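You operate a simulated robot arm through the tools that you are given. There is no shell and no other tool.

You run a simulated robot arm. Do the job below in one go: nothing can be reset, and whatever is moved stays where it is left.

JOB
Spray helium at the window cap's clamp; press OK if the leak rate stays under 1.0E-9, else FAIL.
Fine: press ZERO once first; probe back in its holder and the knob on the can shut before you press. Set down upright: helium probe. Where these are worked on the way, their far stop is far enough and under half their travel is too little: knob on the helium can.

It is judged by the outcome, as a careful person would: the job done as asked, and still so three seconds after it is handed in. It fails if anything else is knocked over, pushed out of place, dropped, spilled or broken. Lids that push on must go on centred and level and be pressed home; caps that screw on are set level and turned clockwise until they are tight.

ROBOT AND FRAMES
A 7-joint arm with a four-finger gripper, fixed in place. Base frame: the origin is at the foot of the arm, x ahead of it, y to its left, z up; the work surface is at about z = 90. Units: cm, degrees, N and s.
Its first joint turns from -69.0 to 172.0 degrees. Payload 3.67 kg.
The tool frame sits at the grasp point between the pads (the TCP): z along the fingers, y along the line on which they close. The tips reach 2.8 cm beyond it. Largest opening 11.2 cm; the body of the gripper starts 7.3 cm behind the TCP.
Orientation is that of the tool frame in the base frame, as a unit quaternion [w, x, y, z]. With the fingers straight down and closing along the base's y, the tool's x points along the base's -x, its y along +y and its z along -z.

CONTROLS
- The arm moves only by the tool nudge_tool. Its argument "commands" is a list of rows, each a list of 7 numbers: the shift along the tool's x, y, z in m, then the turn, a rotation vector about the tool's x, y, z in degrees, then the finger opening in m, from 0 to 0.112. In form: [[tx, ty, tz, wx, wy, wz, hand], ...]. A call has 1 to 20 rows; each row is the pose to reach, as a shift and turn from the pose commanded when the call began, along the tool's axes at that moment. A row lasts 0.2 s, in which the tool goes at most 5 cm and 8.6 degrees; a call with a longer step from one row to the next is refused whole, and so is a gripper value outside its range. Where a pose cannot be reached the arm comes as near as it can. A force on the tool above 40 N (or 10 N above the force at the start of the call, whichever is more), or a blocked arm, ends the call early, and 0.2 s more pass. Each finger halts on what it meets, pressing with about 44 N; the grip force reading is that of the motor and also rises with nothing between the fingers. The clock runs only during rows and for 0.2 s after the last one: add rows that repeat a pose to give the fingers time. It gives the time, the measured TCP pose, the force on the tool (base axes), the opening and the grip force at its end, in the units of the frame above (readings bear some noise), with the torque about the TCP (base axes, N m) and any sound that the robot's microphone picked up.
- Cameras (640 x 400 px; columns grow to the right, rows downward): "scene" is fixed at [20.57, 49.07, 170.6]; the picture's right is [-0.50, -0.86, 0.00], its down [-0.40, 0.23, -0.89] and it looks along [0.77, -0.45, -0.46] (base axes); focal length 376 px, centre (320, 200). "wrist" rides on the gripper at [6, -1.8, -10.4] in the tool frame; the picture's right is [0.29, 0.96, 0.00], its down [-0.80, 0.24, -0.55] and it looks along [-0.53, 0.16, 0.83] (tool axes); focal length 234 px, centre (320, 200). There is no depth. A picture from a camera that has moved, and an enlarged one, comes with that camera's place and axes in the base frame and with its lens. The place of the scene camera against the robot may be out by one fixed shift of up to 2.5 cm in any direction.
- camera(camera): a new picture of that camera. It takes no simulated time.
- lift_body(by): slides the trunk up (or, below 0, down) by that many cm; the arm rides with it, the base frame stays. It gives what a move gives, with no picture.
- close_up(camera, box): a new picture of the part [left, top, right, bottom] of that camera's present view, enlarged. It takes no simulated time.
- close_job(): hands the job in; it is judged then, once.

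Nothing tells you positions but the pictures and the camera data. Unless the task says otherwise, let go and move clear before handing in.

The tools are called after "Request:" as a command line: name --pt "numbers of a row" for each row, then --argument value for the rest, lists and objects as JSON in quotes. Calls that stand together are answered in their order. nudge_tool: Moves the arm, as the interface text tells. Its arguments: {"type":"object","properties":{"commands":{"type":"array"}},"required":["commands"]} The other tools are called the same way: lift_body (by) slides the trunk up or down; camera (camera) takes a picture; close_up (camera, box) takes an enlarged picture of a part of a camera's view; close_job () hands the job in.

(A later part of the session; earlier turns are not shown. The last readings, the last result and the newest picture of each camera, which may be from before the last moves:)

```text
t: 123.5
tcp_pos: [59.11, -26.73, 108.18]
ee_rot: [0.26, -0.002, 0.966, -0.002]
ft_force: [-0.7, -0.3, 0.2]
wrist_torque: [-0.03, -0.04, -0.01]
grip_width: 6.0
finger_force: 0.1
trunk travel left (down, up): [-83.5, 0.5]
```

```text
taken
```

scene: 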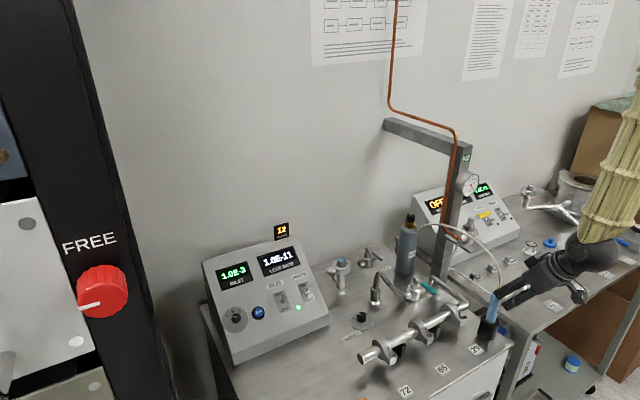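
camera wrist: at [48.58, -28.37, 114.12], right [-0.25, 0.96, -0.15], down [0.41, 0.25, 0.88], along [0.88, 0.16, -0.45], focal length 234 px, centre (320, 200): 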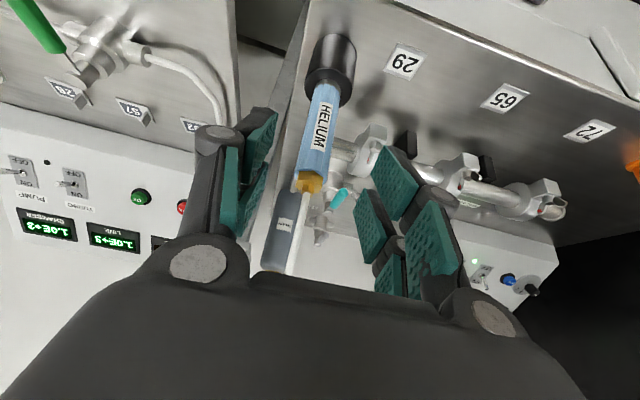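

Request:
close_up --camera "wrist" --box '[230, 20, 430, 220]'

Request:
close_up --camera "scene" --box '[440, 230, 620, 360]'

```text
2.00 times, centred on (330, 120) of wrist
camera zoom: at [48.58, -28.37, 114.12], right [-0.25, 0.96, -0.15], down [0.41, 0.25, 0.88], along [0.88, 0.16, -0.45], focal length 468 px, centre (300, 360)
```

zoom: 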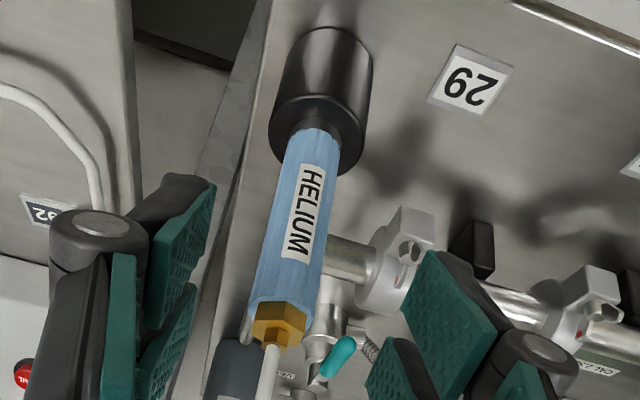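

```text
3.08 times, centred on (530, 295) of scene
camera zoom: at [20.57, 49.07, 170.6], right [-0.5, -0.86, 0.0], down [-0.4, 0.23, -0.89], along [0.77, -0.45, -0.46], focal length 1155 px, centre (-326, -92)
```

zoom: 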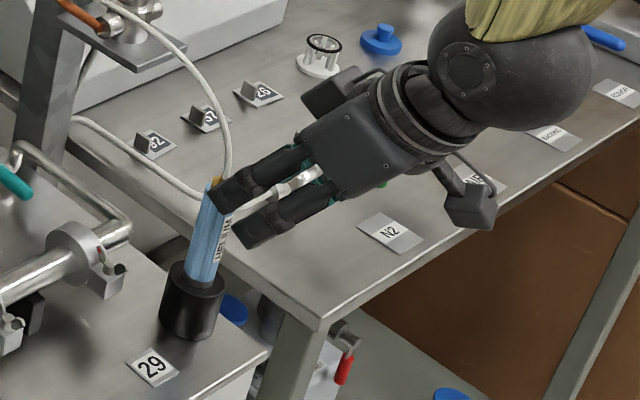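

The probe axis is at y ≈ −26.7 and x ≈ 63.25, with the body from z 95 to 104. The fingers straddle it correctly, so I'll move in along the tool direction.

Request:
nudge_tool --pt "0.0006 0 0.018 0 0 0 0.06" --pt "0.0012 0 0.036 0 0 0 0.06" --pt "0.0018 0 0.054 0 0 0 0.06" --pt "0.0024 0 0.072 0 0 0 0.06" --pt "0.003 0 0.0883 0 0 0 0.06" --pt "0.003 0 0.0883 0 0 0 0.06"

Request:
camera --camera "wrist"

Request:
close_up --camera "scene" --box '[440, 230, 620, 360]'

```text
t: 124.9
tcp_pos: [63.37, -26.74, 99.97]
ee_rot: [0.259, -0.002, 0.966, -0.001]
ft_force: [0.6, 0.3, 0.7]
wrist_torque: [0.01, 0.02, -0.01]
grip_width: 6.02
finger_force: 0.0
trunk travel left (down, up): [-83.5, 0.5]
```

```text
taken
camera wrist: at [52.86, -28.51, 105.98], right [-0.25, 0.96, -0.15], down [0.41, 0.24, 0.88], along [0.88, 0.16, -0.46], focal length 234 px, centre (320, 200)
```

wrist: 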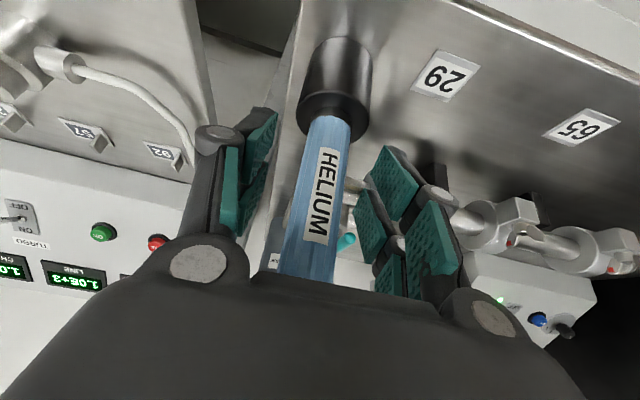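

```text
3.08 times, centred on (530, 295) of scene
camera zoom: at [20.57, 49.07, 170.6], right [-0.5, -0.86, 0.0], down [-0.4, 0.23, -0.89], along [0.77, -0.45, -0.46], focal length 1155 px, centre (-326, -92)
```

zoom: 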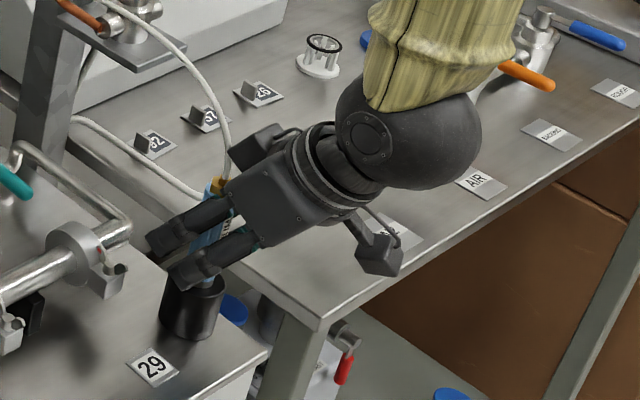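

The probe is centred between the pads. I'll close on it.

Request:
nudge_tool --pt "0 0 0 0 0 0 0.045" --pt "0 0 0 0 0 0 0.035" --pt "0 0 0 0 0 0 0.028" --pt "0 0 0 0 0 0 0.024" --pt "0 0 0 0 0 0 0.018" --pt "0 0 0 0 0 0 0.012" --pt "0 0 0 0 0 0 0.012"

Request:
camera --camera "wrist"

Request:
close_up --camera "scene" --box '[200, 210, 360, 330]'

```text
t: 126.5
tcp_pos: [63.38, -26.79, 100.06]
ee_rot: [0.26, -0.002, 0.966, -0.002]
ft_force: [-0.3, 0.5, -0.3]
wrist_torque: [0.03, -0.03, 0.0]
grip_width: 2.37
finger_force: 43.9
trunk travel left (down, up): [-83.5, 0.5]
```

```text
taken
camera wrist: at [52.9, -28.51, 105.97], right [-0.25, 0.96, -0.15], down [0.41, 0.25, 0.88], along [0.88, 0.16, -0.46], focal length 234 px, centre (320, 200)
```

wrist: 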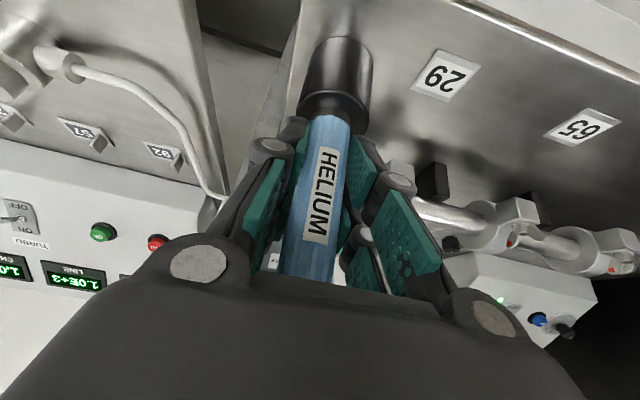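

```text
3.33 times, centred on (280, 270) of scene
camera zoom: at [20.57, 49.07, 170.6], right [-0.5, -0.86, 0.0], down [-0.4, 0.23, -0.89], along [0.77, -0.45, -0.46], focal length 1252 px, centre (453, -33)
```

zoom: 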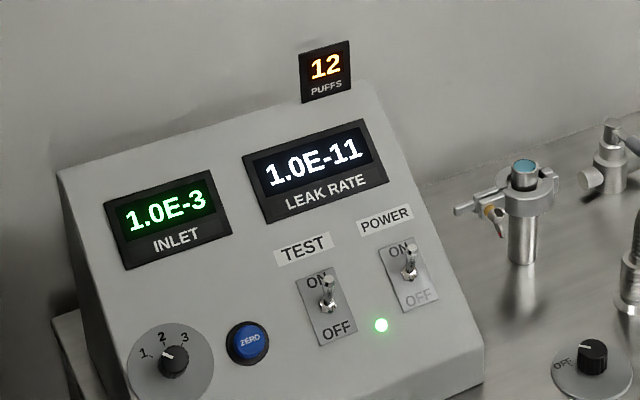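

The grip is clean (2.37 cm, no side force). I'll lift the probe straight up out of its holder.

Request:
nudge_tool --pt "-0.0075 0 -0.013 0 0 0 0.012" --pt "-0.015 0 -0.026 0 0 0 0.012" --pt "-0.0225 0 -0.039 0 0 0 0.012" --pt "-0.03 0 -0.052 0 0 0 0.012" --pt "-0.0375 0 -0.065 0 0 0 0.012" --pt "-0.045 0 -0.0779 0 0 0 0.012" --pt "-0.0525 0 -0.0909 0 0 0 0.012" --pt "-0.06 0 -0.1039 0 0 0 0.012" --pt "-0.06 0 -0.1039 0 0 0 0.012"

Request:
camera --camera "wrist"

Request:
camera --camera "scene"

```text
t: 128.5
tcp_pos: [63.38, -26.72, 111.93]
ee_rot: [0.259, -0.002, 0.966, -0.002]
ft_force: [-0.1, -0.2, -1.6]
wrist_torque: [0.02, 0.02, 0.0]
grip_width: 2.38
finger_force: 44.0
trunk travel left (down, up): [-83.5, 0.5]
```

```text
taken
camera wrist: at [52.8, -28.45, 117.94], right [-0.25, 0.96, -0.15], down [0.41, 0.24, 0.88], along [0.88, 0.16, -0.46], focal length 234 px, centre (320, 200)
```

wrist: 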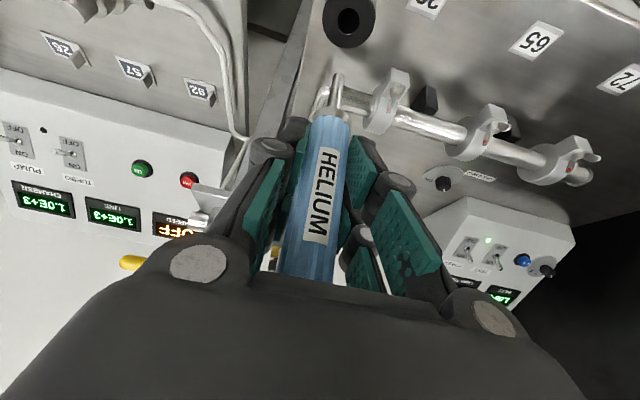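

```text
taken
```

scene: 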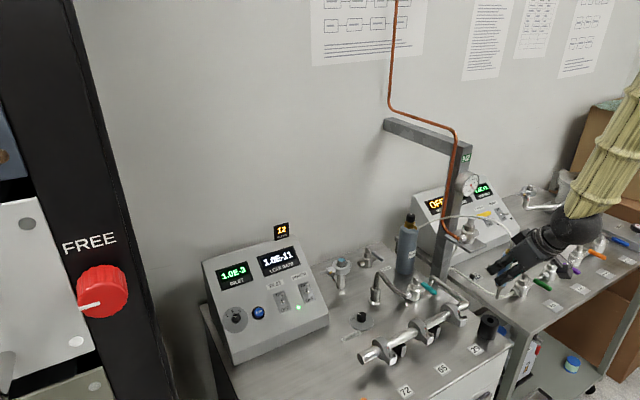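

The probe is out cleanly, and its nozzle tip is about 9.7 cm below the grip point. I'll raise it and carry it over the bench toward the window cap.

Request:
nudge_tool --pt "-0.0181 0.0168 -0.0184 0 0 0 0.012" --pt "-0.0363 0.0335 -0.0368 0 0 0 0.012" --pt "-0.0544 0.0503 -0.0552 0 0 0 0.012" --pt "-0.0725 0.067 -0.0736 0 0 0 0.012" --pt "-0.0972 0.087 -0.0593 0 0 0 0.012" --pt "-0.122 0.107 -0.045 0 0 0 0.012" --pt "-0.1467 0.127 -0.0307 0 0 0 0.012" --pt "-0.1714 0.147 -0.0164 0 0 0 0.012" --pt "-0.1962 0.167 -0.0021 0 0 0 0.012" --pt "-0.2209 0.187 0.0122 0 0 0 0.012" --pt "-0.2457 0.207 0.0264 0 0 0 0.012" --pt "-0.2457 0.207 0.0264 0 0 0 0.012"

Request:
camera --camera "wrist"

Request:
camera --camera "scene"

```text
t: 131.1
tcp_pos: [85.67, -6.1, 122.19]
ee_rot: [0.259, -0.002, 0.966, -0.002]
ft_force: [0.1, -0.6, -1.1]
wrist_torque: [0.02, -0.02, 0.02]
grip_width: 2.4
finger_force: 43.5
trunk travel left (down, up): [-83.5, 0.5]
```

```text
taken
camera wrist: at [75.26, -7.86, 128.15], right [-0.25, 0.96, -0.15], down [0.41, 0.24, 0.88], along [0.88, 0.16, -0.46], focal length 234 px, centre (320, 200)
```

wrist: 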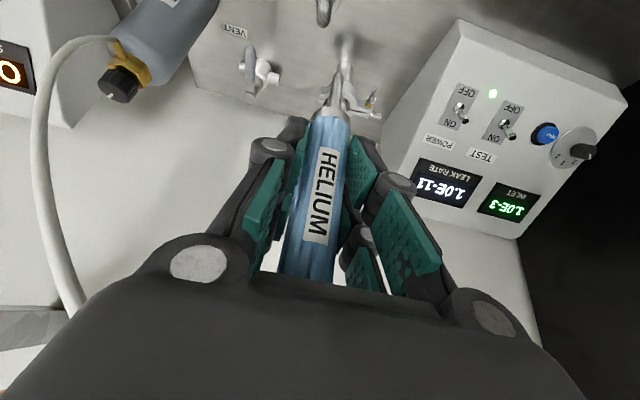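

```text
taken
```

scene: 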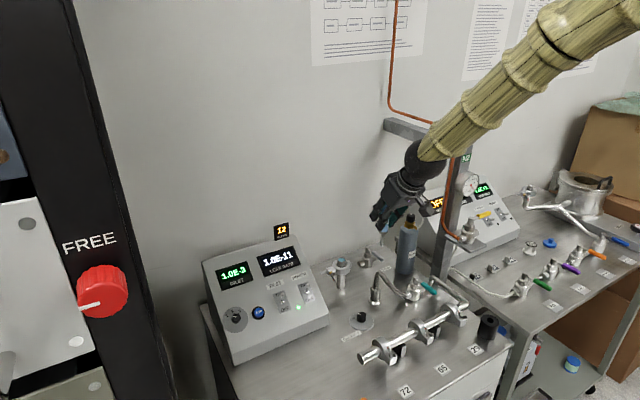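

Request:
close_up --camera "wrist" --box '[260, 20, 420, 140]'

Request:
close_up --camera "scene" --box '[310, 170, 430, 290]'

```text
3.33 times, centred on (340, 80) of wrist
camera zoom: at [75.26, -7.86, 128.15], right [-0.25, 0.96, -0.15], down [0.41, 0.24, 0.88], along [0.88, 0.16, -0.46], focal length 781 px, centre (253, 600)
```

zoom: 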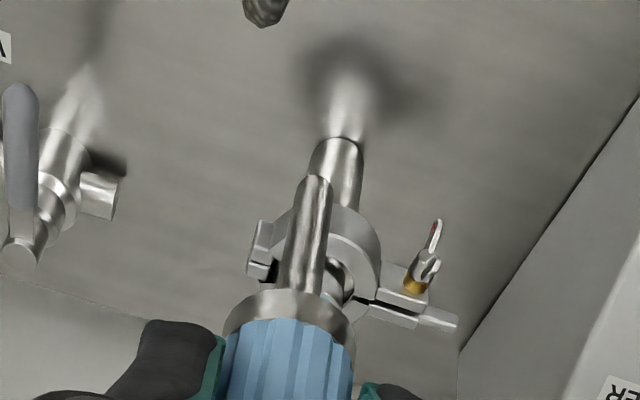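

```text
3.33 times, centred on (370, 230) of scene
camera zoom: at [20.57, 49.07, 170.6], right [-0.5, -0.86, 0.0], down [-0.4, 0.23, -0.89], along [0.77, -0.45, -0.46], focal length 1252 px, centre (153, 100)
```

zoom: 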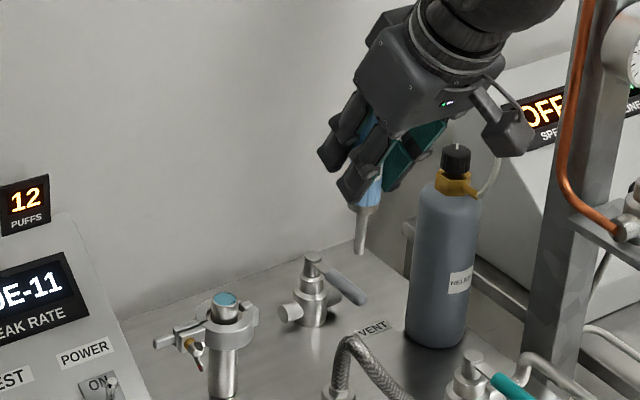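

The clamp ring is around (99.7, −2.9, 97.3). I'll tilt the probe another 20° so its nozzle points at the ring and move to a standoff just in front.

Request:
nudge_tool --pt "0.0013 0.0079 0.0255 0 -5 0 0.012" --pt "0.0026 0.0158 0.051 0 -10 0 0.012" --pt "0.0039 0.0236 0.0765 0 -15 0 0.012" --pt "0.0052 0.0315 0.102 0 -20 0 0.012" --pt "0.0052 0.0315 0.102 0 -20 0 0.012"

Request:
camera --camera "wrist"

Request:
close_up --camera "scene" --box '[200, 190, 440, 340]'

```text
t: 132.3
tcp_pos: [90.87, -5.1, 113.34]
ee_rot: [0.421, 0.022, 0.907, 0.006]
ft_force: [-1.0, 0.2, -0.5]
wrist_torque: [0.0, 0.0, -0.02]
grip_width: 2.38
finger_force: 44.6
trunk travel left (down, up): [-83.5, 0.5]
```

```text
taken
camera wrist: at [78.88, -6.43, 115.38], right [-0.15, 0.97, -0.19], down [0.1, 0.21, 0.97], along [0.98, 0.13, -0.13], focal length 234 px, centre (320, 200)
```

wrist: 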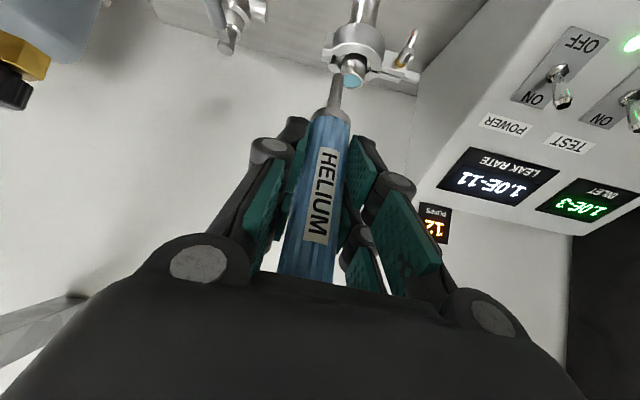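

```text
2.67 times, centred on (320, 265) of scene
camera zoom: at [20.57, 49.07, 170.6], right [-0.5, -0.86, 0.0], down [-0.4, 0.23, -0.89], along [0.77, -0.45, -0.46], focal length 1001 px, centre (320, 27)
```

zoom: 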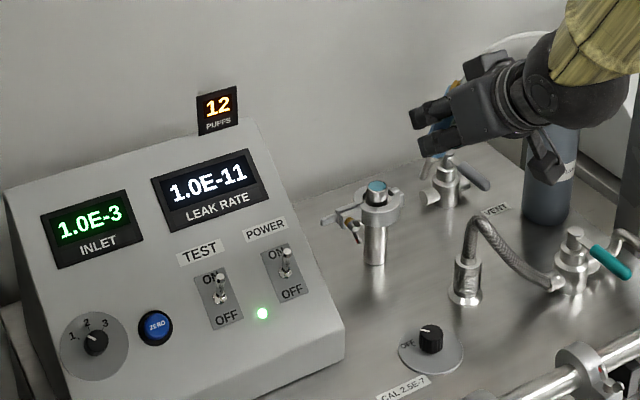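

It's tracking short to the left again at this height. Turning the tool about 30° so it points slightly leftward will keep the wrist further right, so I'll do that and re-approach from the ring's front-right.

Request:
nudge_tool --pt "-0.001 -0.0092 0.0021 -4.6 0 -3.86 0.012" --pt "-0.002 -0.0184 0.0043 -9.2 0 -7.72 0.012" --pt "-0.003 -0.0276 0.0064 -13.8 0 -11.58 0.012" --pt "-0.004 -0.0368 0.0086 -18.4 0 -15.44 0.012" --pt "-0.0051 -0.046 0.0107 -23 0 -19.3 0.012" --pt "-0.0051 -0.046 0.0107 -23 0 -19.3 0.012"

Request:
camera --camera "wrist"

Request:
close_up --camera "scene" --box '[200, 190, 440, 340]'

```text
t: 133.7
tcp_pos: [91.59, -7.08, 112.81]
ee_rot: [0.407, -0.239, 0.875, 0.107]
ft_force: [-0.4, 1.0, -1.1]
wrist_torque: [-0.06, 0.01, -0.06]
grip_width: 2.37
finger_force: 44.7
trunk travel left (down, up): [-83.5, 0.5]
```

```text
taken
camera wrist: at [82.16, -14.52, 114.85], right [-0.64, 0.73, -0.23], down [-0.05, 0.26, 0.96], along [0.77, 0.63, -0.13], focal length 234 px, centre (320, 200)
```

wrist: 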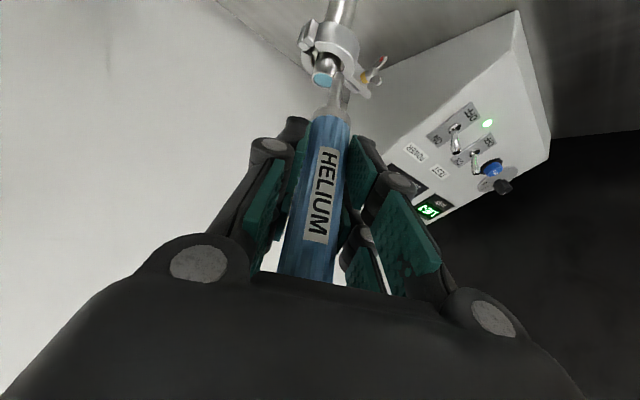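

```text
2.67 times, centred on (320, 265) of scene
camera zoom: at [20.57, 49.07, 170.6], right [-0.5, -0.86, 0.0], down [-0.4, 0.23, -0.89], along [0.77, -0.45, -0.46], focal length 1001 px, centre (320, 27)
```

zoom: 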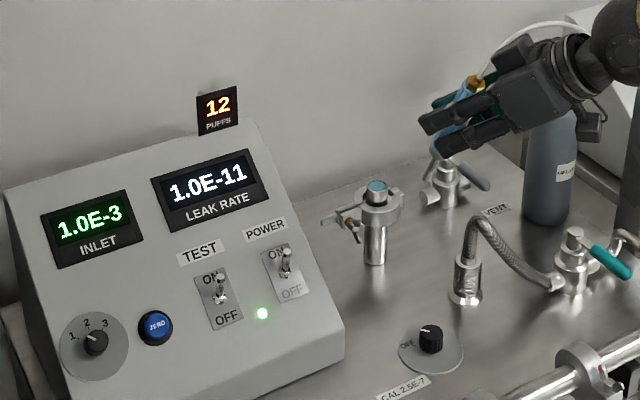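

Request:
close_up --camera "wrist" --box '[260, 0, 420, 130]'

Request:
close_up --camera "scene" --box '[320, 215, 410, 285]'

```text
3.08 times, centred on (340, 65) of wrist
camera zoom: at [82.16, -14.52, 114.85], right [-0.64, 0.73, -0.23], down [-0.05, 0.26, 0.96], along [0.77, 0.63, -0.13], focal length 720 px, centre (258, 615)
```

zoom: 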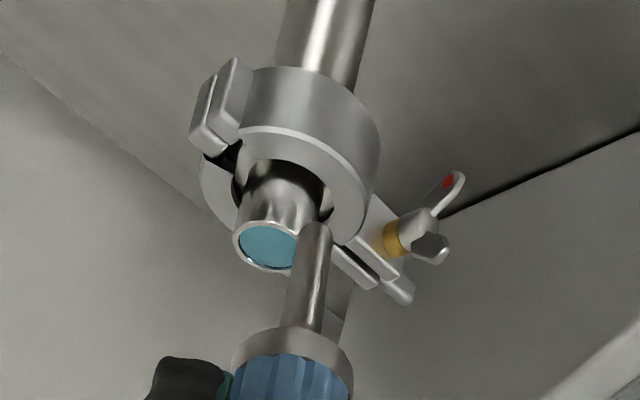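

```text
5.71 times, centred on (365, 250) of scene
camera zoom: at [20.57, 49.07, 170.6], right [-0.5, -0.86, 0.0], down [-0.4, 0.23, -0.89], along [0.77, -0.45, -0.46], focal length 2145 px, centre (63, -86)
```

zoom: 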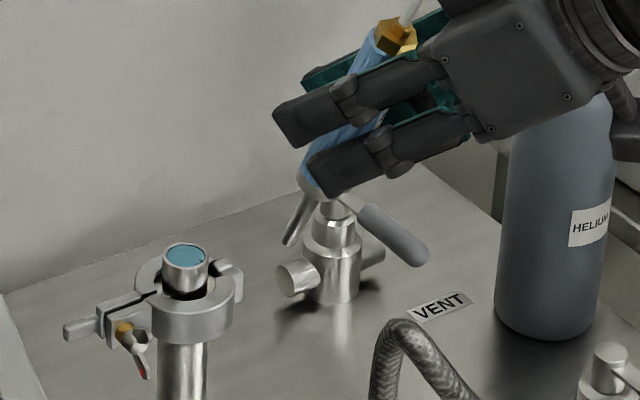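

Tracking is good here. I'll move in so the nozzle tip stops about 1.3 cm from the ring.

Request:
nudge_tool --pt "0.0031 -0.0005 0.0178 0 0 0 0.012" --pt "0.0063 -0.0011 0.0356 0 0 0 0.012" --pt "0.0094 -0.0016 0.0534 0 0 0 0.012" --pt "0.0094 -0.0016 0.0534 0 0 0 0.012"

Request:
close_up --camera "wrist" --box '[260, 0, 420, 130]'

Request:
camera --camera "scene"

Request:
close_up --camera "scene" --box '[230, 215, 430, 345]'

```text
t: 134.7
tcp_pos: [94.88, -5.73, 108.46]
ee_rot: [0.407, -0.238, 0.875, 0.108]
ft_force: [-0.6, -0.1, -0.9]
wrist_torque: [-0.02, 0.01, 0.0]
grip_width: 2.4
finger_force: 44.0
trunk travel left (down, up): [-83.5, 0.5]
```

```text
3.08 times, centred on (340, 65) of wrist
camera zoom: at [85.51, -13.29, 110.5], right [-0.64, 0.73, -0.23], down [-0.05, 0.26, 0.97], along [0.77, 0.63, -0.13], focal length 720 px, centre (258, 615)
```

zoom: 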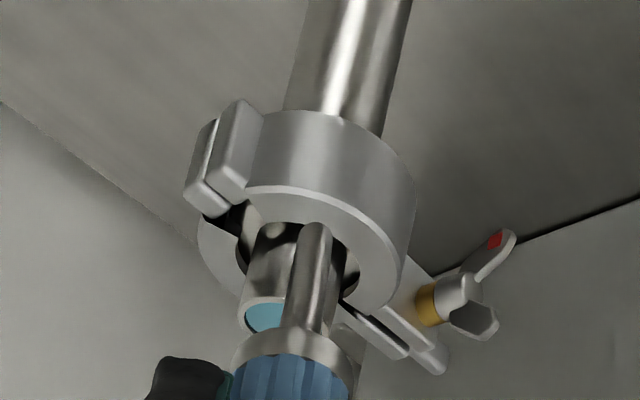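

```text
taken
```

scene: 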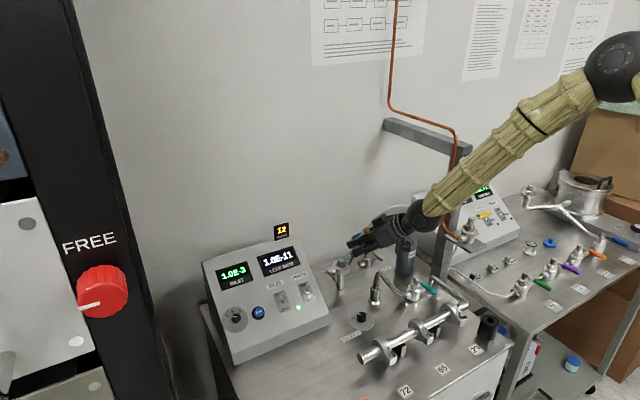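

```text
3.08 times, centred on (330, 280) of scene
camera zoom: at [20.57, 49.07, 170.6], right [-0.5, -0.86, 0.0], down [-0.4, 0.23, -0.89], along [0.77, -0.45, -0.46], focal length 1155 px, centre (289, -46)
```

zoom: 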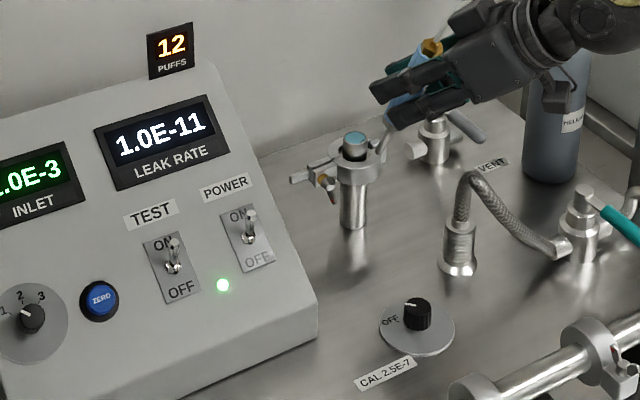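

The nozzle is right at the ring. I'll hold here for a second and watch the displays.

Request:
nudge_tool --pt "0 0 0 0 0 0 0.012" --pt "0 0 0 0 0 0 0.012" --pt "0 0 0 0 0 0 0.012" --pt "0 0 0 0 0 0 0.012" --pt "0 0 0 0 0 0 0.012"

Request:
close_up --camera "scene" --box '[230, 215, 430, 345]'

```text
t: 135.9
tcp_pos: [94.94, -5.92, 108.25]
ee_rot: [0.408, -0.237, 0.875, 0.108]
ft_force: [-1.1, -0.8, -1.2]
wrist_torque: [-0.03, 0.0, 0.01]
grip_width: 2.36
finger_force: 44.1
trunk travel left (down, up): [-83.5, 0.5]
```

```text
3.08 times, centred on (330, 280) of scene
camera zoom: at [20.57, 49.07, 170.6], right [-0.5, -0.86, 0.0], down [-0.4, 0.23, -0.89], along [0.77, -0.45, -0.46], focal length 1155 px, centre (289, -46)
```

zoom: 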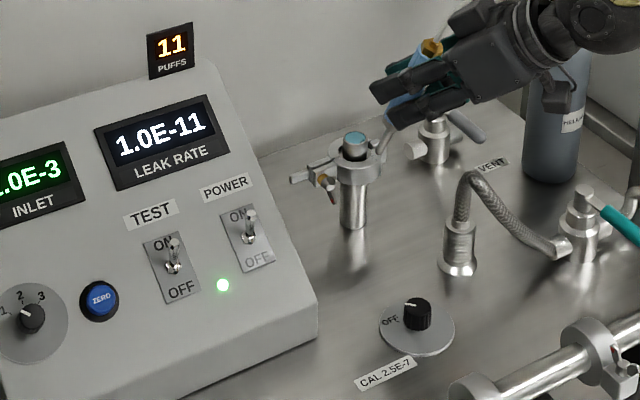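

Puffs dropped to 11, so helium is being sprayed here. The leak rate still reads 1.0E-11. I'll hold a few more seconds in case the response is delayed.

Request:
nudge_tool --pt "0 0 0 0 0 0 0.012" --pt "0 0 0 0 0 0 0.012" --pt "0 0 0 0 0 0 0.012" --pt "0 0 0 0 0 0 0.012" --pt "0 0 0 0 0 0 0.012"

Request:
close_up --camera "scene" --box '[230, 215, 330, 280]'

Request:
nudge_tool --pt "0 0 0 0 0 0 0.012" --pt "0 0 0 0 0 0 0.012" --pt "0 0 0 0 0 0 0.012" --pt "0 0 0 0 0 0 0.012" --pt "0 0 0 0 0 0 0.012"

Request:
close_up --camera "scene" --box '[230, 215, 330, 280]'

```text
t: 137.1
tcp_pos: [94.91, -5.84, 108.39]
ee_rot: [0.408, -0.237, 0.875, 0.108]
ft_force: [-0.1, -1.2, -0.6]
wrist_torque: [0.01, 0.0, -0.03]
grip_width: 2.38
finger_force: 43.7
trunk travel left (down, up): [-83.5, 0.5]
```

```text
6.15 times, centred on (280, 248) of scene
camera zoom: at [20.57, 49.07, 170.6], right [-0.5, -0.86, 0.0], down [-0.4, 0.23, -0.89], along [0.77, -0.45, -0.46], focal length 2310 px, centre (566, -92)
```

zoom: 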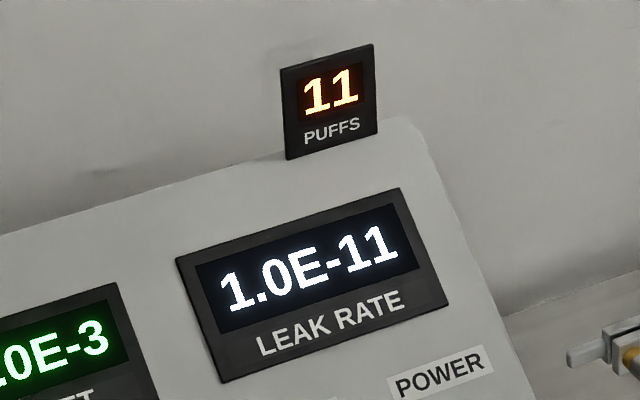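

```text
t: 138.3
tcp_pos: [94.9, -5.91, 108.4]
ee_rot: [0.408, -0.237, 0.875, 0.108]
ft_force: [0.0, -1.4, -1.8]
wrist_torque: [0.02, -0.02, 0.01]
grip_width: 2.38
finger_force: 44.3
trunk travel left (down, up): [-83.5, 0.5]
```

```text
6.15 times, centred on (280, 248) of scene
camera zoom: at [20.57, 49.07, 170.6], right [-0.5, -0.86, 0.0], down [-0.4, 0.23, -0.89], along [0.77, -0.45, -0.46], focal length 2310 px, centre (566, -92)
```

zoom: 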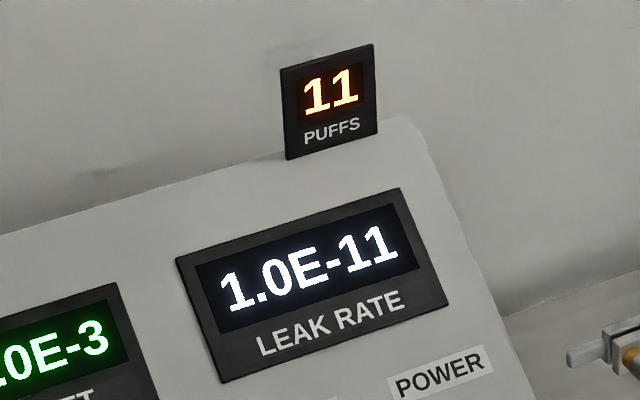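

Request:
nudge_tool --pt "0 0 0 0 0 0 0.012" --pt "0 0 0 0 0 0 0.012" --pt "0 0 0 0 0 0 0.012" --pt "0 0 0 0 0 0 0.012" --pt "0 0 0 0 0 0 0.012" --pt "0 0 0 0 0 0 0.012" --pt "0 0 0 0 0 0 0.012" --pt "0 0 0 0 0 0 0.012" --pt "0 0 0 0 0 0 0.012" --pt "0 0 0 0 0 0 0.012"

Request:
close_up --camera "scene" --box '[200, 215, 360, 320]'

Request:
nudge_tool --pt "0 0 0 0 0 0 0.012" --pt "0 0 0 0 0 0 0.012" --pt "0 0 0 0 0 0 0.012" --pt "0 0 0 0 0 0 0.012" --pt "0 0 0 0 0 0 0.012" --pt "0 0 0 0 0 0 0.012" --pt "0 0 0 0 0 0 0.012" --pt "0 0 0 0 0 0 0.012" --pt "0 0 0 0 0 0 0.012" --pt "0 0 0 0 0 0 0.012"

Request:
close_up --camera "scene" --box '[200, 215, 360, 320]'

```text
t: 140.5
tcp_pos: [94.87, -5.99, 108.41]
ee_rot: [0.407, -0.237, 0.875, 0.108]
ft_force: [-0.2, 0.1, 0.0]
wrist_torque: [-0.03, 0.0, 0.02]
grip_width: 2.39
finger_force: 43.5
trunk travel left (down, up): [-83.5, 0.5]
```

```text
3.81 times, centred on (280, 268) of scene
camera zoom: at [20.57, 49.07, 170.6], right [-0.5, -0.86, 0.0], down [-0.4, 0.23, -0.89], along [0.77, -0.45, -0.46], focal length 1430 px, centre (472, -57)
```

zoom: 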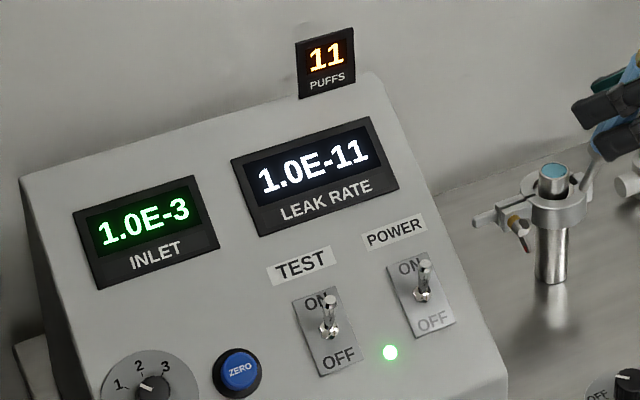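

```text
t: 142.7
tcp_pos: [94.9, -5.89, 108.37]
ee_rot: [0.408, -0.237, 0.875, 0.108]
ft_force: [0.1, -0.1, -1.8]
wrist_torque: [0.03, 0.0, 0.0]
grip_width: 2.4
finger_force: 43.8
trunk travel left (down, up): [-83.5, 0.5]
```

```text
3.81 times, centred on (280, 268) of scene
camera zoom: at [20.57, 49.07, 170.6], right [-0.5, -0.86, 0.0], down [-0.4, 0.23, -0.89], along [0.77, -0.45, -0.46], focal length 1430 px, centre (472, -57)
```

zoom: 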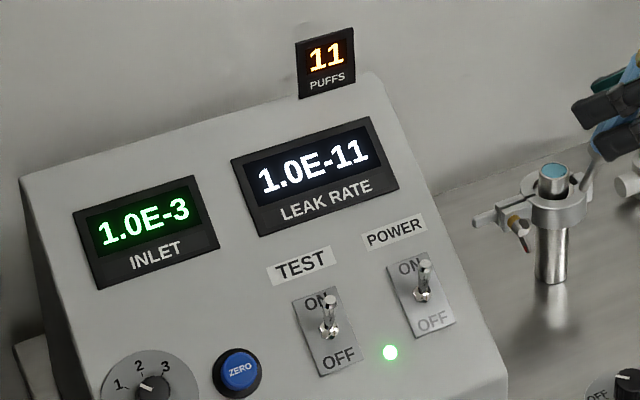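

After about 8 s with one puff delivered, the leak rate has stayed at 1.0E-11, well under 1.0E-9, so the verdict is OK. Now I'll take the probe back along the same path, first backing away from the clamp.

Request:
nudge_tool --pt "-0.0031 0.0005 -0.0178 0 0 0 0.012" --pt "-0.0063 0.0011 -0.0356 0 0 0 0.012" --pt "-0.0094 0.0016 -0.0534 0 0 0 0.012" --pt "-0.0094 0.0016 -0.0534 0 0 0 0.012"

Request:
nudge_tool --pt "-0.0046 -0.0033 -0.0238 3.88 3.91 4.62 0.012" --pt "-0.0091 -0.0066 -0.0476 7.75 7.81 9.24 0.012" --pt "-0.0137 -0.0099 -0.0714 11.63 11.72 13.86 0.012" --pt "-0.0182 -0.0132 -0.0952 15.5 15.62 18.48 0.012" --pt "-0.0228 -0.0165 -0.119 19.38 19.53 23.1 0.012" --pt "-0.0228 -0.0165 -0.119 19.38 19.53 23.1 0.012"

Request:
camera --camera "scene"

Request:
close_up --camera "scene" --box '[200, 215, 360, 320]'

```text
t: 143.7
tcp_pos: [91.74, -7.46, 112.43]
ee_rot: [0.408, -0.237, 0.875, 0.108]
ft_force: [0.1, -0.7, -1.1]
wrist_torque: [-0.01, 0.03, -0.03]
grip_width: 2.37
finger_force: 44.1
trunk travel left (down, up): [-83.5, 0.5]
```

```text
t: 145.1
tcp_pos: [85.86, -12.94, 121.81]
ee_rot: [0.259, -0.001, 0.966, -0.003]
ft_force: [0.7, -0.9, 0.0]
wrist_torque: [0.01, 0.03, 0.02]
grip_width: 2.36
finger_force: 44.0
trunk travel left (down, up): [-83.5, 0.5]
```

```text
taken
```

scene: 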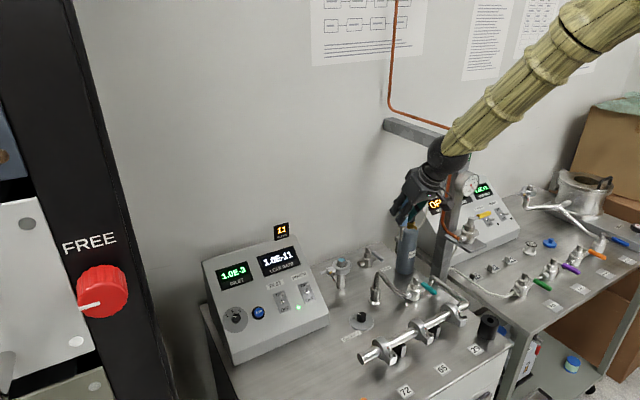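

```text
3.81 times, centred on (280, 268) of scene
camera zoom: at [20.57, 49.07, 170.6], right [-0.5, -0.86, 0.0], down [-0.4, 0.23, -0.89], along [0.77, -0.45, -0.46], focal length 1430 px, centre (472, -57)
```

zoom: 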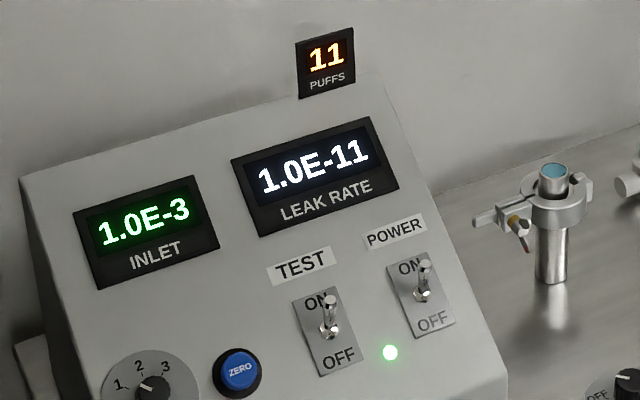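

Orientation is restored exactly. I'll carry the probe back to 16 cm above its holder seat.

Request:
nudge_tool --pt "0.0251 -0.0156 -0.0068 0 0 0 0.012" --pt "0.0502 -0.0311 -0.0136 0 0 0 0.012" --pt "0.0752 -0.0467 -0.0203 0 0 0 0.012" --pt "0.1003 -0.0622 -0.0271 0 0 0 0.012" --pt "0.1254 -0.0778 -0.0339 0 0 0 0.012" --pt "0.1505 -0.0933 -0.0407 0 0 0 0.012" --pt "0.1755 -0.1089 -0.0474 0 0 0 0.012" --pt "0.2006 -0.1244 -0.0542 0 0 0 0.012" --pt "0.2257 -0.14 -0.061 0 0 0 0.012" --pt "0.2257 -0.14 -0.061 0 0 0 0.012"

Request:
nudge_tool --pt "0.01 0 0.0173 0 0 0 0.012" --pt "0.02 0 0.0346 0 0 0 0.012" --pt "0.02 0 0.0346 0 0 0 0.012"

Request:
camera --camera "wrist"

Request:
close_up --camera "scene" --box '[420, 230, 600, 360]'

```text
t: 147.3
tcp_pos: [63.39, -26.79, 115.96]
ee_rot: [0.26, -0.002, 0.966, -0.002]
ft_force: [0.5, -0.4, -0.9]
wrist_torque: [-0.02, -0.02, 0.02]
grip_width: 2.37
finger_force: 44.2
trunk travel left (down, up): [-83.5, 0.5]
```

```text
t: 148.1
tcp_pos: [63.16, -27.04, 112.07]
ee_rot: [0.259, -0.002, 0.966, -0.001]
ft_force: [0.1, -0.2, -1.6]
wrist_torque: [-0.01, -0.06, -0.01]
grip_width: 2.37
finger_force: 43.5
trunk travel left (down, up): [-83.5, 0.5]
```

```text
taken
camera wrist: at [52.74, -28.72, 117.94], right [-0.25, 0.96, -0.15], down [0.41, 0.25, 0.88], along [0.88, 0.16, -0.45], focal length 234 px, centre (320, 200)
```

wrist: 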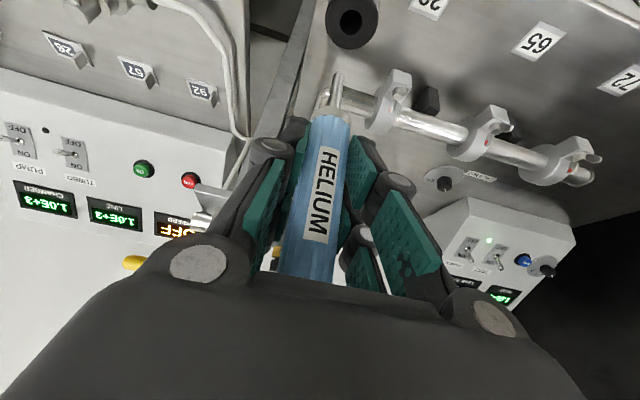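

```text
3.08 times, centred on (510, 295) of scene
camera zoom: at [20.57, 49.07, 170.6], right [-0.5, -0.86, 0.0], down [-0.4, 0.23, -0.89], along [0.77, -0.45, -0.46], focal length 1155 px, centre (-265, -92)
```

zoom: 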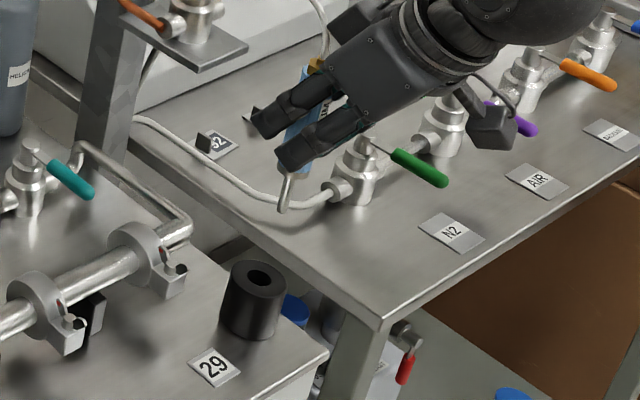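

Request:
close_up --camera "wrist" --box '[290, 0, 410, 120]'

Request:
nudge_tool --pt "0 0 0 0 0 0 0.012" --pt "0 0 0 0 0 0 0.012"

Request:
close_up --camera "wrist" --box '[290, 0, 410, 120]'

```text
3.33 times, centred on (350, 60) of wrist
camera zoom: at [52.74, -28.72, 117.94], right [-0.25, 0.96, -0.15], down [0.41, 0.25, 0.88], along [0.88, 0.16, -0.45], focal length 781 px, centre (220, 667)
```

zoom: 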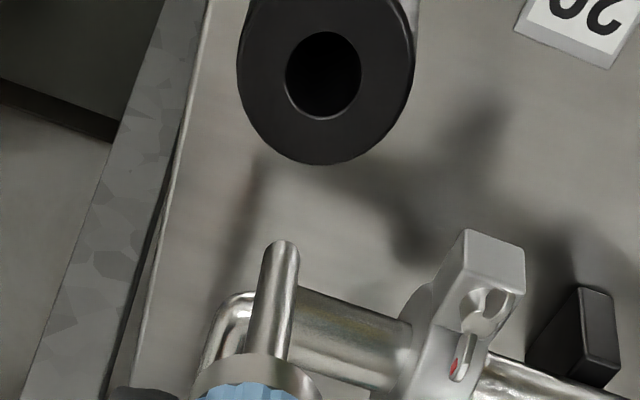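

```text
t: 148.7
tcp_pos: [63.32, -26.94, 111.95]
ee_rot: [0.26, -0.001, 0.966, -0.002]
ft_force: [0.1, 0.0, -0.7]
wrist_torque: [-0.01, -0.03, -0.01]
grip_width: 2.39
finger_force: 44.2
trunk travel left (down, up): [-83.5, 0.5]
```

```text
3.33 times, centred on (350, 60) of wrist
camera zoom: at [52.83, -28.72, 117.91], right [-0.25, 0.96, -0.15], down [0.41, 0.25, 0.88], along [0.88, 0.16, -0.46], focal length 781 px, centre (220, 667)
```

zoom: 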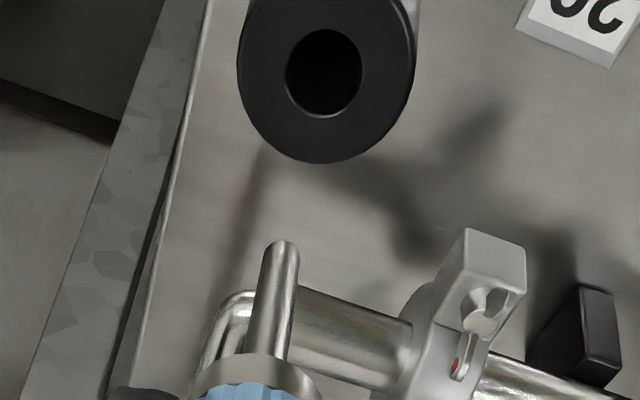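

The nozzle is about 2–3 mm off the hole centre in y. I'll correct that and descend most of the way into the holder.

Request:
nudge_tool --pt "0.0 0.0022 0.0 0 0 0 0.012" --pt "0.01 0.0022 0.0173 0 0 0 0.012" --pt "0.02 0.0022 0.0346 0 0 0 0.012" --pt "0.025 0.0022 0.0433 0 0 0 0.012" --pt "0.025 0.0022 0.0433 0 0 0 0.012"

Request:
close_up --camera "wrist" --box '[260, 0, 420, 130]'

Request:
close_up --camera "scene" --box '[420, 230, 600, 360]'

```text
t: 149.9
tcp_pos: [63.22, -26.59, 106.93]
ee_rot: [0.259, -0.002, 0.966, -0.002]
ft_force: [0.1, -0.7, -0.7]
wrist_torque: [0.01, 0.04, -0.01]
grip_width: 2.36
finger_force: 43.7
trunk travel left (down, up): [-83.5, 0.5]
```

```text
3.08 times, centred on (340, 65) of wrist
camera zoom: at [52.77, -28.31, 112.87], right [-0.25, 0.96, -0.15], down [0.41, 0.25, 0.88], along [0.88, 0.16, -0.46], focal length 720 px, centre (258, 615)
```

zoom: 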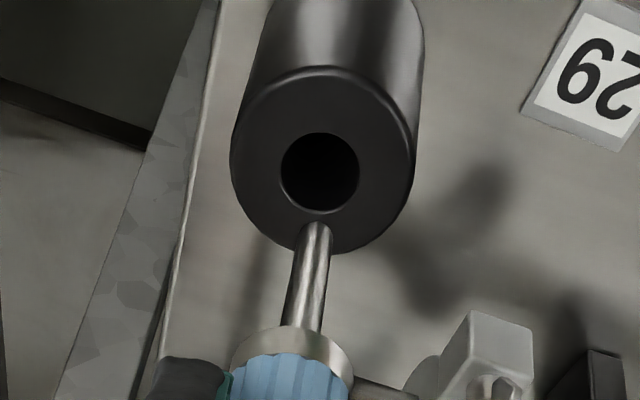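

```text
3.08 times, centred on (510, 295) of scene
camera zoom: at [20.57, 49.07, 170.6], right [-0.5, -0.86, 0.0], down [-0.4, 0.23, -0.89], along [0.77, -0.45, -0.46], focal length 1155 px, centre (-265, -92)
```

zoom: 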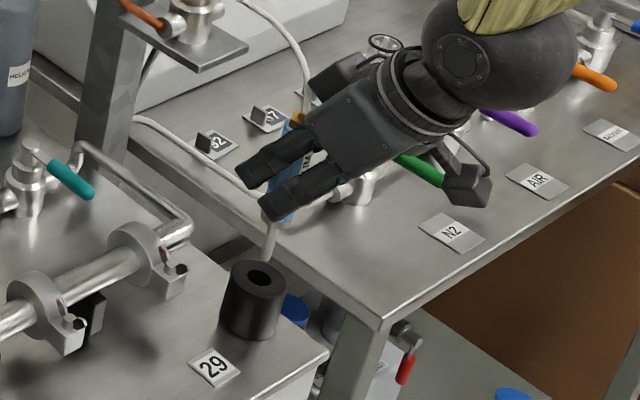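

The nozzle lines up with the hole. I'll continue down gently.

Request:
nudge_tool --pt "0.0075 -0.0005 0.013 0 0 0 0.012" --pt "0.015 -0.001 0.026 0 0 0 0.012" --pt "0.0225 -0.001 0.039 0 0 0 0.012" --pt "0.03 -0.001 0.052 0 0 0 0.012" --pt "0.033 -0.001 0.0572 0 0 0 0.012" --pt "0.033 -0.001 0.0572 0 0 0 0.012"

Request:
close_up --camera "wrist" --box '[260, 0, 420, 130]'

Request:
close_up --camera "scene" --box '[420, 230, 600, 360]'

```text
t: 151.3
tcp_pos: [63.29, -26.87, 100.37]
ee_rot: [0.26, -0.002, 0.966, -0.002]
ft_force: [0.7, 0.7, -1.4]
wrist_torque: [-0.01, 0.01, -0.02]
grip_width: 2.38
finger_force: 44.2
trunk travel left (down, up): [-83.5, 0.5]
```

```text
3.08 times, centred on (340, 65) of wrist
camera zoom: at [52.84, -28.54, 106.4], right [-0.25, 0.96, -0.15], down [0.41, 0.25, 0.88], along [0.88, 0.16, -0.46], focal length 720 px, centre (258, 615)
```

zoom: 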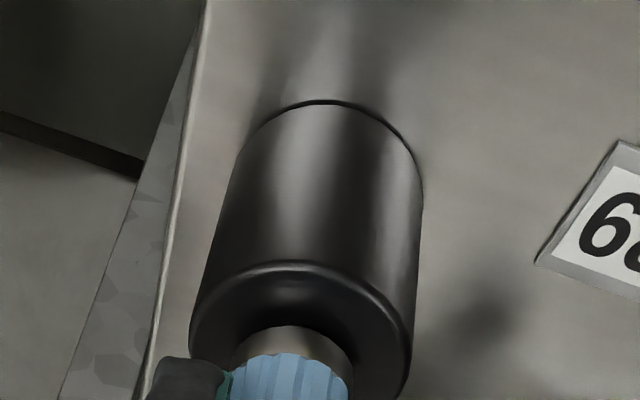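

```text
3.08 times, centred on (510, 295) of scene
camera zoom: at [20.57, 49.07, 170.6], right [-0.5, -0.86, 0.0], down [-0.4, 0.23, -0.89], along [0.77, -0.45, -0.46], focal length 1155 px, centre (-265, -92)
```

zoom: 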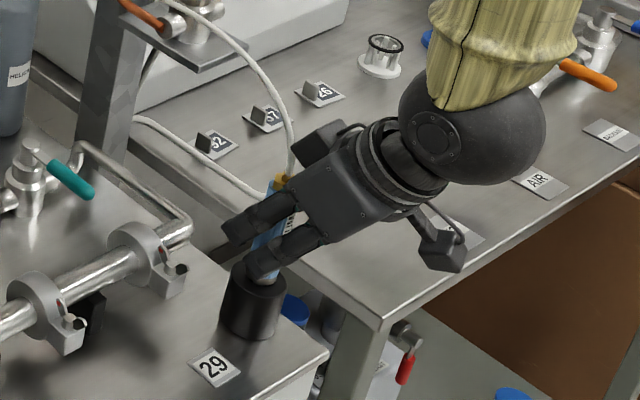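

The nozzle is in the holder with no contact force. I'll do the last few millimetres slowly until it seats.

Request:
nudge_tool --pt "0.0005 0 0.0009 0 0 0 0.012" --pt "0.001 0 0.0017 0 0 0 0.012" --pt "0.0015 0 0.0026 0 0 0 0.012" --pt "0.002 0 0.0035 0 0 0 0.012" --pt "0.002 0 0.0035 0 0 0 0.012"

Request:
close_up --camera "wrist" --box '[260, 0, 420, 130]'

```text
t: 152.5
tcp_pos: [63.36, -26.8, 100.25]
ee_rot: [0.26, -0.001, 0.966, -0.002]
ft_force: [0.2, -0.3, 1.3]
wrist_torque: [0.03, 0.0, -0.05]
grip_width: 2.34
finger_force: 44.0
trunk travel left (down, up): [-83.5, 0.5]
```

```text
3.08 times, centred on (340, 65) of wrist
camera zoom: at [52.83, -28.5, 106.03], right [-0.25, 0.96, -0.15], down [0.41, 0.25, 0.88], along [0.88, 0.16, -0.46], focal length 720 px, centre (258, 615)
```

zoom: 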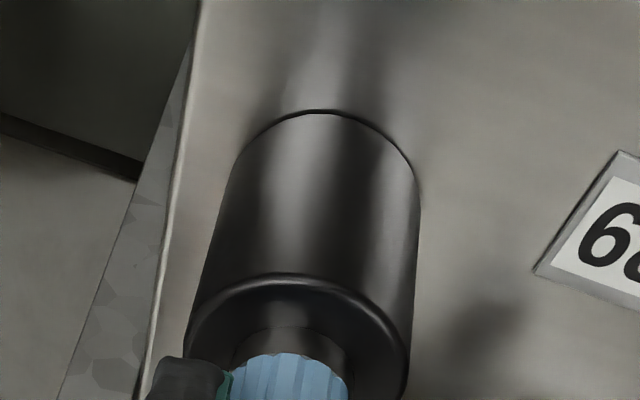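

Request:
nudge_tool --pt "0.0004 0 0.0007 0 0 0 0.012" --pt "0.0008 0 0.0014 0 0 0 0.012" --pt "0.0008 0 0.0014 0 0 0 0.012"

Request:
camera --camera "wrist"

```text
t: 153.3
tcp_pos: [63.25, -26.79, 100.09]
ee_rot: [0.261, -0.002, 0.965, -0.003]
ft_force: [-2.3, -4.6, 31.1]
wrist_torque: [-0.03, 0.27, 0.04]
grip_width: 2.4
finger_force: 43.7
trunk travel left (down, up): [-83.5, 0.5]
```

```text
taken
camera wrist: at [52.79, -28.49, 105.98], right [-0.25, 0.96, -0.15], down [0.41, 0.25, 0.88], along [0.88, 0.16, -0.45], focal length 234 px, centre (320, 200)
```

wrist: 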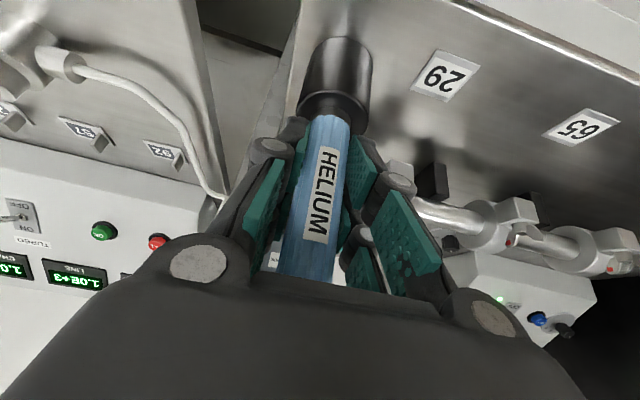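

The force rise confirms it's fully seated. I'll ease back that millimetre, open the fingers evenly and withdraw.

Request:
nudge_tool --pt "-0.0008 0 -0.0013 0 0 0 0.012" --pt "-0.0008 0 -0.0013 0 0 0 0.012" --pt "-0.0008 0 -0.0013 0 0 0 0.028" --pt "-0.0008 0 -0.0013 0 0 0 0.04" --pt "-0.0008 0 -0.0013 0 0 0 0.06" --pt "-0.0008 0 -0.0013 0 0 0 0.06"

Request:
nudge_tool --pt "0 0 -0.02 0 0 0 0.06" --pt "0 0 -0.04 0 0 0 0.06" --pt "0 0 -0.06 0 0 0 0.06" --pt "0 0 -0.085 0 0 0 0.06" --pt "0 0 -0.085 0 0 0 0.06"

Request:
camera --camera "wrist"

Request:
close_up --camera "scene" --box '[420, 230, 600, 360]'

```text
t: 154.7
tcp_pos: [63.25, -26.85, 100.02]
ee_rot: [0.26, -0.002, 0.966, -0.002]
ft_force: [-0.4, 0.1, 0.3]
wrist_torque: [-0.01, 0.01, -0.01]
grip_width: 6.0
finger_force: 0.2
trunk travel left (down, up): [-83.5, 0.5]
```

```text
t: 155.9
tcp_pos: [59.25, -26.96, 107.36]
ee_rot: [0.259, -0.002, 0.966, -0.002]
ft_force: [-0.1, 0.7, -0.1]
wrist_torque: [0.02, -0.01, 0.02]
grip_width: 6.02
finger_force: 0.0
trunk travel left (down, up): [-83.5, 0.5]
```

```text
taken
camera wrist: at [48.78, -28.67, 113.31], right [-0.25, 0.96, -0.15], down [0.41, 0.24, 0.88], along [0.88, 0.16, -0.46], focal length 234 px, centre (320, 200)
```

wrist: 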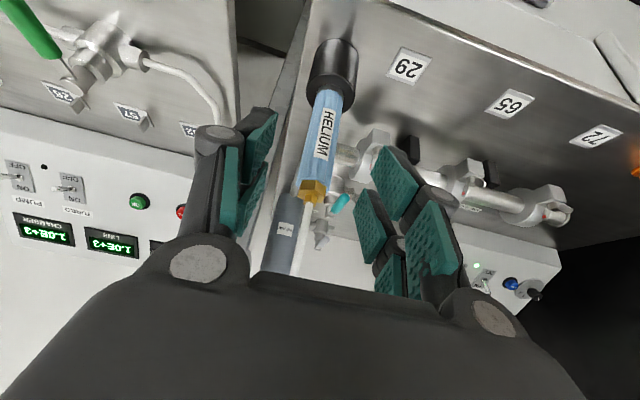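

```text
3.08 times, centred on (510, 295) of scene
camera zoom: at [20.57, 49.07, 170.6], right [-0.5, -0.86, 0.0], down [-0.4, 0.23, -0.89], along [0.77, -0.45, -0.46], focal length 1155 px, centre (-265, -92)
```

zoom: 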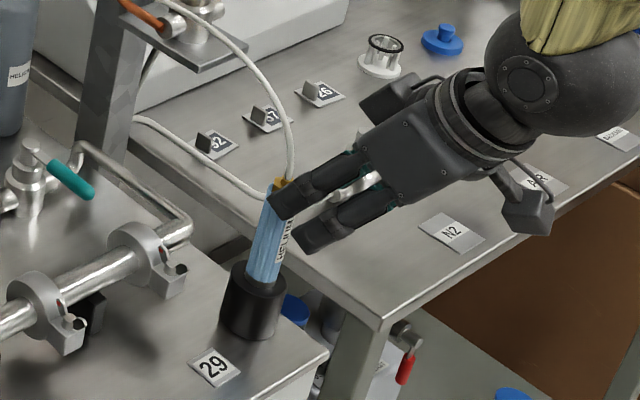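

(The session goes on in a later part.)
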